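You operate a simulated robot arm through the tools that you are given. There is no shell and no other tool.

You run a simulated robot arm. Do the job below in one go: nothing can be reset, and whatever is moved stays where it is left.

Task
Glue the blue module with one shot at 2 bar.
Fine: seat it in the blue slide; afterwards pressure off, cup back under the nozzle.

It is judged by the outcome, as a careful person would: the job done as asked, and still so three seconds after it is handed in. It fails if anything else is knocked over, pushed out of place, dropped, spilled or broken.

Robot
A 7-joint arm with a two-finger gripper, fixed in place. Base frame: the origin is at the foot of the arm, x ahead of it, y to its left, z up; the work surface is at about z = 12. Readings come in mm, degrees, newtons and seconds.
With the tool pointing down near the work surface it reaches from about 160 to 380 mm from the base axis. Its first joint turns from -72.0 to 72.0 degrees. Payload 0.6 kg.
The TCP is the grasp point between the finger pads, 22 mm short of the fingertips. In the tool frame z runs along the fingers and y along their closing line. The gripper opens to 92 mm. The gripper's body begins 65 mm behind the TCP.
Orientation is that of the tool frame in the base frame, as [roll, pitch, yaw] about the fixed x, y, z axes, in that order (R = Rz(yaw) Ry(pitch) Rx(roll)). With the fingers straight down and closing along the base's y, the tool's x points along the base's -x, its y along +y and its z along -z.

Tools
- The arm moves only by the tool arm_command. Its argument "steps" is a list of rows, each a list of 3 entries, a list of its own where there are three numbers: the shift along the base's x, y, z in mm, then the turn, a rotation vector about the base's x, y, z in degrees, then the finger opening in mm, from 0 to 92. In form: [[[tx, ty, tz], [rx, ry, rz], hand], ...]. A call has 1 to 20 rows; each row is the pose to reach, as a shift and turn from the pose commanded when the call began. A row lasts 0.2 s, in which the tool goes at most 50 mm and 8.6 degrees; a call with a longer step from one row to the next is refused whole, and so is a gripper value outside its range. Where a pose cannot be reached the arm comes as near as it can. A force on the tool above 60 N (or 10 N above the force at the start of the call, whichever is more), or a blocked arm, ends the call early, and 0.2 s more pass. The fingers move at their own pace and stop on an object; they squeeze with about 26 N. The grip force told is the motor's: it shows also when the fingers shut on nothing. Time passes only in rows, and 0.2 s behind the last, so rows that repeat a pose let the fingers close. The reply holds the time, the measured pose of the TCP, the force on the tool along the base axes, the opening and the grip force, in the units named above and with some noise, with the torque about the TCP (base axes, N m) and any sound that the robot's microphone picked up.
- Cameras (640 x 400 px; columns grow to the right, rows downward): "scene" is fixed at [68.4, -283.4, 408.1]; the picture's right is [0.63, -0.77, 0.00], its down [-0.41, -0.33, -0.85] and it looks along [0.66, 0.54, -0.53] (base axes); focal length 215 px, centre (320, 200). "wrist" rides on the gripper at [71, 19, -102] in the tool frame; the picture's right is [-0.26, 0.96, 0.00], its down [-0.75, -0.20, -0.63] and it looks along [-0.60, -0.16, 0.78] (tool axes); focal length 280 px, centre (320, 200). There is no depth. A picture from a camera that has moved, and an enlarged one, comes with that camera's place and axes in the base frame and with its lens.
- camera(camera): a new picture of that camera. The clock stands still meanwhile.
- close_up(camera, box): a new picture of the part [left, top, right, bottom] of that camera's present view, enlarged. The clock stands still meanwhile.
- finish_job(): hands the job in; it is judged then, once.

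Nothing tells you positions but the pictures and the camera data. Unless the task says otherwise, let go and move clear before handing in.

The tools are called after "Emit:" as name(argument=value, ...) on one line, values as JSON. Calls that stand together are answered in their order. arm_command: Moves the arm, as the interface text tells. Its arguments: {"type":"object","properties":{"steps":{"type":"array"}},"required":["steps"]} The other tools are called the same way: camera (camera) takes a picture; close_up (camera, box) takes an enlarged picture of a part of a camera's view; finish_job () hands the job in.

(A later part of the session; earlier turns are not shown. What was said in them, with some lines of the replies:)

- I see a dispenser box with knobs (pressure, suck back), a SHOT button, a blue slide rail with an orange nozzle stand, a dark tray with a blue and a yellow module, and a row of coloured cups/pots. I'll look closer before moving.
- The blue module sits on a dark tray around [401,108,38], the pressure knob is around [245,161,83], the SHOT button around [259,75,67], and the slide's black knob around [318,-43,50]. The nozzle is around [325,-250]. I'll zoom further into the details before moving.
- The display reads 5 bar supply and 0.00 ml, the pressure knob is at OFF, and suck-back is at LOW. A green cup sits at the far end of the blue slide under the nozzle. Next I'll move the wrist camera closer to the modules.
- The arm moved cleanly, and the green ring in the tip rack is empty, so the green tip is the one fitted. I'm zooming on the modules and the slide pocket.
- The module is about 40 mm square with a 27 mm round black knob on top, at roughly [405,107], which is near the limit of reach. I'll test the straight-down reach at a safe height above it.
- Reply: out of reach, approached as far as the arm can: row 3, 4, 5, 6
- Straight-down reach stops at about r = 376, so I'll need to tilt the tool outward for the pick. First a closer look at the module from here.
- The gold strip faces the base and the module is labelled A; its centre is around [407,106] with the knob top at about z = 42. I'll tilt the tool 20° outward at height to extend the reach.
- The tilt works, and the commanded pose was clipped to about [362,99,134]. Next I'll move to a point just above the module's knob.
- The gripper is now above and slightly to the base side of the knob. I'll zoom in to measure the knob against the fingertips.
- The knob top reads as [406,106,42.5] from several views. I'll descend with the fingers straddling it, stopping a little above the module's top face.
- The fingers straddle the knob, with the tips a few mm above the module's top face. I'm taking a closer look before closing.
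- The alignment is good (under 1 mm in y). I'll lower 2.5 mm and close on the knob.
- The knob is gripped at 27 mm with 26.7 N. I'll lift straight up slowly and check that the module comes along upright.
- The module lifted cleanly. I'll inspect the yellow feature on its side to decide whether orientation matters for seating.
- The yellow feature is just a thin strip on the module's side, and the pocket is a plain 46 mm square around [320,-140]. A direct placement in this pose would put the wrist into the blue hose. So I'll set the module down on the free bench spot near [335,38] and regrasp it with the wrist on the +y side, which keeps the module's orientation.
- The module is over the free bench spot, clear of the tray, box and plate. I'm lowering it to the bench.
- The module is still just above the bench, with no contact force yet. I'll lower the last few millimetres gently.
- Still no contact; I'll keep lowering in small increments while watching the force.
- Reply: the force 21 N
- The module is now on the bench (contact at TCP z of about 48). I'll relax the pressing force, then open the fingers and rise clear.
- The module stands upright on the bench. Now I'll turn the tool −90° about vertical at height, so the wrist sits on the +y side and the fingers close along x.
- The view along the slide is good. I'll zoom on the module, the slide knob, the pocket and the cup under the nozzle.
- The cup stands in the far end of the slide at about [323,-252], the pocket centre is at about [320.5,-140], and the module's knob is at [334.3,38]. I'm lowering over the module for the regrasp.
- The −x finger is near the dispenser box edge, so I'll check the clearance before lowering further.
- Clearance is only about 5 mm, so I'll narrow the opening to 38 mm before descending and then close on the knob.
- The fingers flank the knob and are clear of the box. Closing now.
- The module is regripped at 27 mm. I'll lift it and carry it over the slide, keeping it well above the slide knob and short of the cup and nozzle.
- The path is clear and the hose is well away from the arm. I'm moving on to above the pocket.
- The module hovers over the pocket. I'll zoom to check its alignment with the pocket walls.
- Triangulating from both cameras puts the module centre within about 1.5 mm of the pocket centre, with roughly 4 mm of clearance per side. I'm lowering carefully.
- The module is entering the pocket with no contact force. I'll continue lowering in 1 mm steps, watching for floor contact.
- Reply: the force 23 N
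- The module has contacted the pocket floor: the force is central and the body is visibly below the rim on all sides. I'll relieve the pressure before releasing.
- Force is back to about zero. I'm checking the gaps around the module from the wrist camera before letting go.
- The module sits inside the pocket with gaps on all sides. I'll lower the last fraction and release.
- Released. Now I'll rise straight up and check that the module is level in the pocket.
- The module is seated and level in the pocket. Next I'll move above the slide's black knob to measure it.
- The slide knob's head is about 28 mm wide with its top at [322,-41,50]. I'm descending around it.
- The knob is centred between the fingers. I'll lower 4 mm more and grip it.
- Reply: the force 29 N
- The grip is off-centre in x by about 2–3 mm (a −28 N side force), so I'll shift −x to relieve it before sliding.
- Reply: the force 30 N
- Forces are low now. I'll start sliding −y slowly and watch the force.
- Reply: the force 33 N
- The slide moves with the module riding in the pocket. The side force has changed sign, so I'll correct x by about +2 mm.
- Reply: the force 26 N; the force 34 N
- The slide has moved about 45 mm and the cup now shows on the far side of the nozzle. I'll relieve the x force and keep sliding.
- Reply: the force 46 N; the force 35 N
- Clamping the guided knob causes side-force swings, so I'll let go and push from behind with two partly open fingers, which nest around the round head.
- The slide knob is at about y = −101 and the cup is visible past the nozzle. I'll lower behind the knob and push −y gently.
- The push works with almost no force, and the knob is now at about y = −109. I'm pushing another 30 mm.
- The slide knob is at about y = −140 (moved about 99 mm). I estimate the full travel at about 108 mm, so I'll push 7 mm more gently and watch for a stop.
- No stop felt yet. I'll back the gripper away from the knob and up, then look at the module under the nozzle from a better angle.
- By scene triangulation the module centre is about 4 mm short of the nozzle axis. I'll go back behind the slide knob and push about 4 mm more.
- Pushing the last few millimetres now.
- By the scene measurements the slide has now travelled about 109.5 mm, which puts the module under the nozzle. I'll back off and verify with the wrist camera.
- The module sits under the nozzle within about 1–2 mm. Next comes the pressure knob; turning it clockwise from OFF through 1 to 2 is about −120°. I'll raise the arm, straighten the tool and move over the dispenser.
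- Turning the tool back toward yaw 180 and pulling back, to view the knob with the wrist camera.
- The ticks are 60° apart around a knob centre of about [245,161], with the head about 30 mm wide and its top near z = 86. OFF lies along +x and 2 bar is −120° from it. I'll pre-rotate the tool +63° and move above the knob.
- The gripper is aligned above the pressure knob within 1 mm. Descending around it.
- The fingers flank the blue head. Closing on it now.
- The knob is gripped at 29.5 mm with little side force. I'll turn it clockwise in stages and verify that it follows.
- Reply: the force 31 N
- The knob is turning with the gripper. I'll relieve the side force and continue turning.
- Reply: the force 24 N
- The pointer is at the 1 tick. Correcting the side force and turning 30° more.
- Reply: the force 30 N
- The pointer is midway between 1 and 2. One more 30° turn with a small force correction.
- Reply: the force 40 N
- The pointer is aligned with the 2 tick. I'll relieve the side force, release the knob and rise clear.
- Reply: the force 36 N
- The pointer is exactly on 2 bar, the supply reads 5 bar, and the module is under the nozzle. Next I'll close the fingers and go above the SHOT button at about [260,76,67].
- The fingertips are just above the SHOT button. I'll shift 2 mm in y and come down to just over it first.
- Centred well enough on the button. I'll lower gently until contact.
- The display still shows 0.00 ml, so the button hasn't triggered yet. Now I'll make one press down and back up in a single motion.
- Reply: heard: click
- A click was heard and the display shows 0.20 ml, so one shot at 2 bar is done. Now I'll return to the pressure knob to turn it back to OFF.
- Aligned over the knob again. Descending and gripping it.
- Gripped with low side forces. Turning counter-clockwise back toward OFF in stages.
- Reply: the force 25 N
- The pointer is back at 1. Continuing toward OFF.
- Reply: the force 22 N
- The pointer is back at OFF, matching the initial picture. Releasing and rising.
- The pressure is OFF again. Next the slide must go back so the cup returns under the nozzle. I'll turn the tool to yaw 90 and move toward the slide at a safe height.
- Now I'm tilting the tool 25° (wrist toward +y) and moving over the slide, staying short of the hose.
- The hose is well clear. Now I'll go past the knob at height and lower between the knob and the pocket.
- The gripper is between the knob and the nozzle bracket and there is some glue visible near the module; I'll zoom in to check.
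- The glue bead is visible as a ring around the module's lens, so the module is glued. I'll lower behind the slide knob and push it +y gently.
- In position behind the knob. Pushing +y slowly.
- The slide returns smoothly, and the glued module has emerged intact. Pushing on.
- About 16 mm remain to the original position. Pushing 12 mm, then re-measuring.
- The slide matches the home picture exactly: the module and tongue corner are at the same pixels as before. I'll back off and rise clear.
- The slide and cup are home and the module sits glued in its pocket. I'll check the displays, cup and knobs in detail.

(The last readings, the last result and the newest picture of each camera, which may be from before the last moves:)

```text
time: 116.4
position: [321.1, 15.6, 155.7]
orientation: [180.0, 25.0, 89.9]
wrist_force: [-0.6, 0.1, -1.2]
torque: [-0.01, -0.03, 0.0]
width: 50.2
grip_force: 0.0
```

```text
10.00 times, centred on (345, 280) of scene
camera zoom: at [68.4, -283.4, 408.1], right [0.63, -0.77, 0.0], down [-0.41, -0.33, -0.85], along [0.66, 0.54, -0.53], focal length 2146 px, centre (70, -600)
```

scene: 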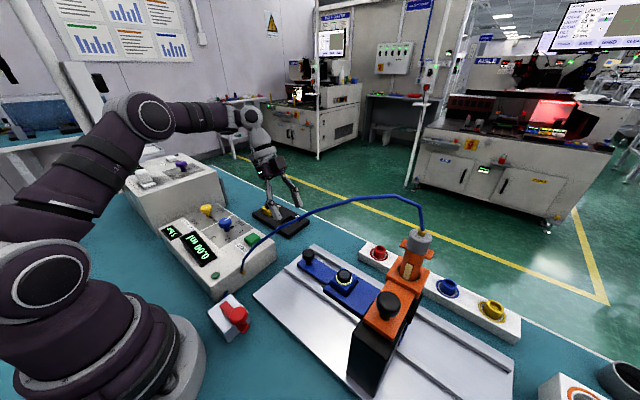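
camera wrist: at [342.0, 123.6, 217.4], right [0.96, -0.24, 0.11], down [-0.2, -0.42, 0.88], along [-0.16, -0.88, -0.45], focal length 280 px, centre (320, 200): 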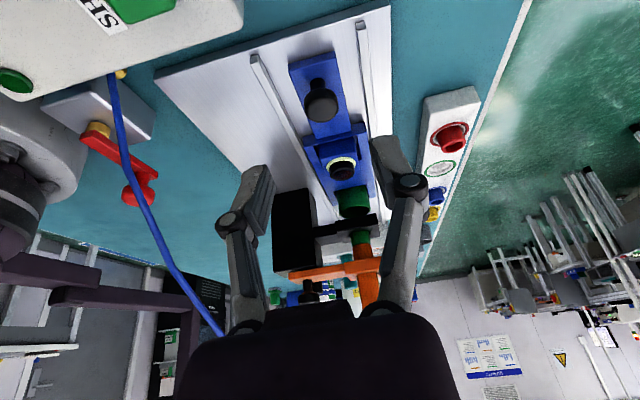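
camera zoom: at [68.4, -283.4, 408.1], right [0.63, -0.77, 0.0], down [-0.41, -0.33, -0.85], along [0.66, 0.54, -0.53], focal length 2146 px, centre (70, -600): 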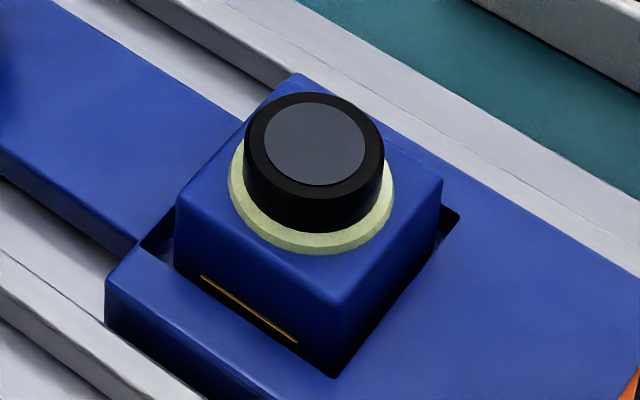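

Everything checks out: the glue bead rings the module's lens, the module sits level in the pocket, and the pressure is OFF. The slide and cup are back at the original position, and nothing else has moved. I'll raise the arm a little further and hand in.

Emit:
arm_command(steps=[[[0, 10, 20], [0, 0, 0], 50], [[0, 20, 45], [0, 0, 0], 50], [[0, 20, 45], [0, 0, 0], 50], [[0, 20, 45], [0, 0, 0], 50]])

Emit:
camera(camera="scene")

```text
time: 117.4
position: [319.2, 35.0, 199.7]
orientation: [-180.0, 25.0, 90.0]
wrist_force: [-0.3, -0.4, -0.3]
torque: [-0.02, 0.01, 0.0]
width: 49.8
grip_force: 0.1
```

```text
taken
```

scene: 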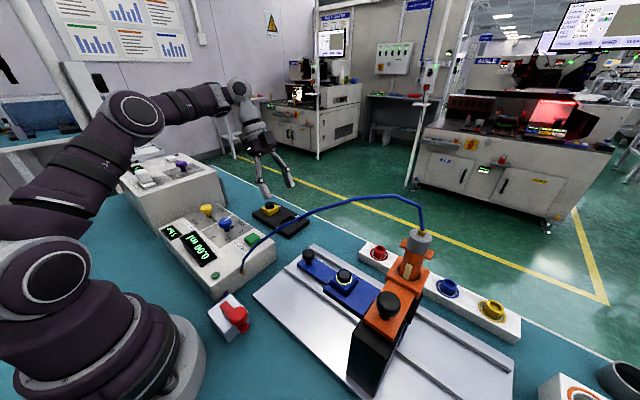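

The arm is clear and the final state is as asked: module glued and seated in the blue slide, pressure off, cup back under the nozzle. Handing in.

Emit:
finish_job()

```text
The job is handed in.
```

The blue module was glued with one shot at 2 bar, and the job is handed in. The shot gave one click, and the display read 0.20 ml afterwards.

- **Module:** it sits level in the blue slide's pocket, in its original orientation, with a bead of glue around the lens.
- **Pressure:** the knob is back at OFF.
- **Cup:** the slide is back in its starting position, which puts the cup under the nozzle again.

- **Bench stop:** I set the module down on the bench once to change grip. Carrying it over in the first grip would have put the arm into the blue hose.
- **Display:** it had gone back to 0.00 ml by the time the slide was home. I did not reset it.

I saw nothing else moved, knocked over or spilled in the final pictures.
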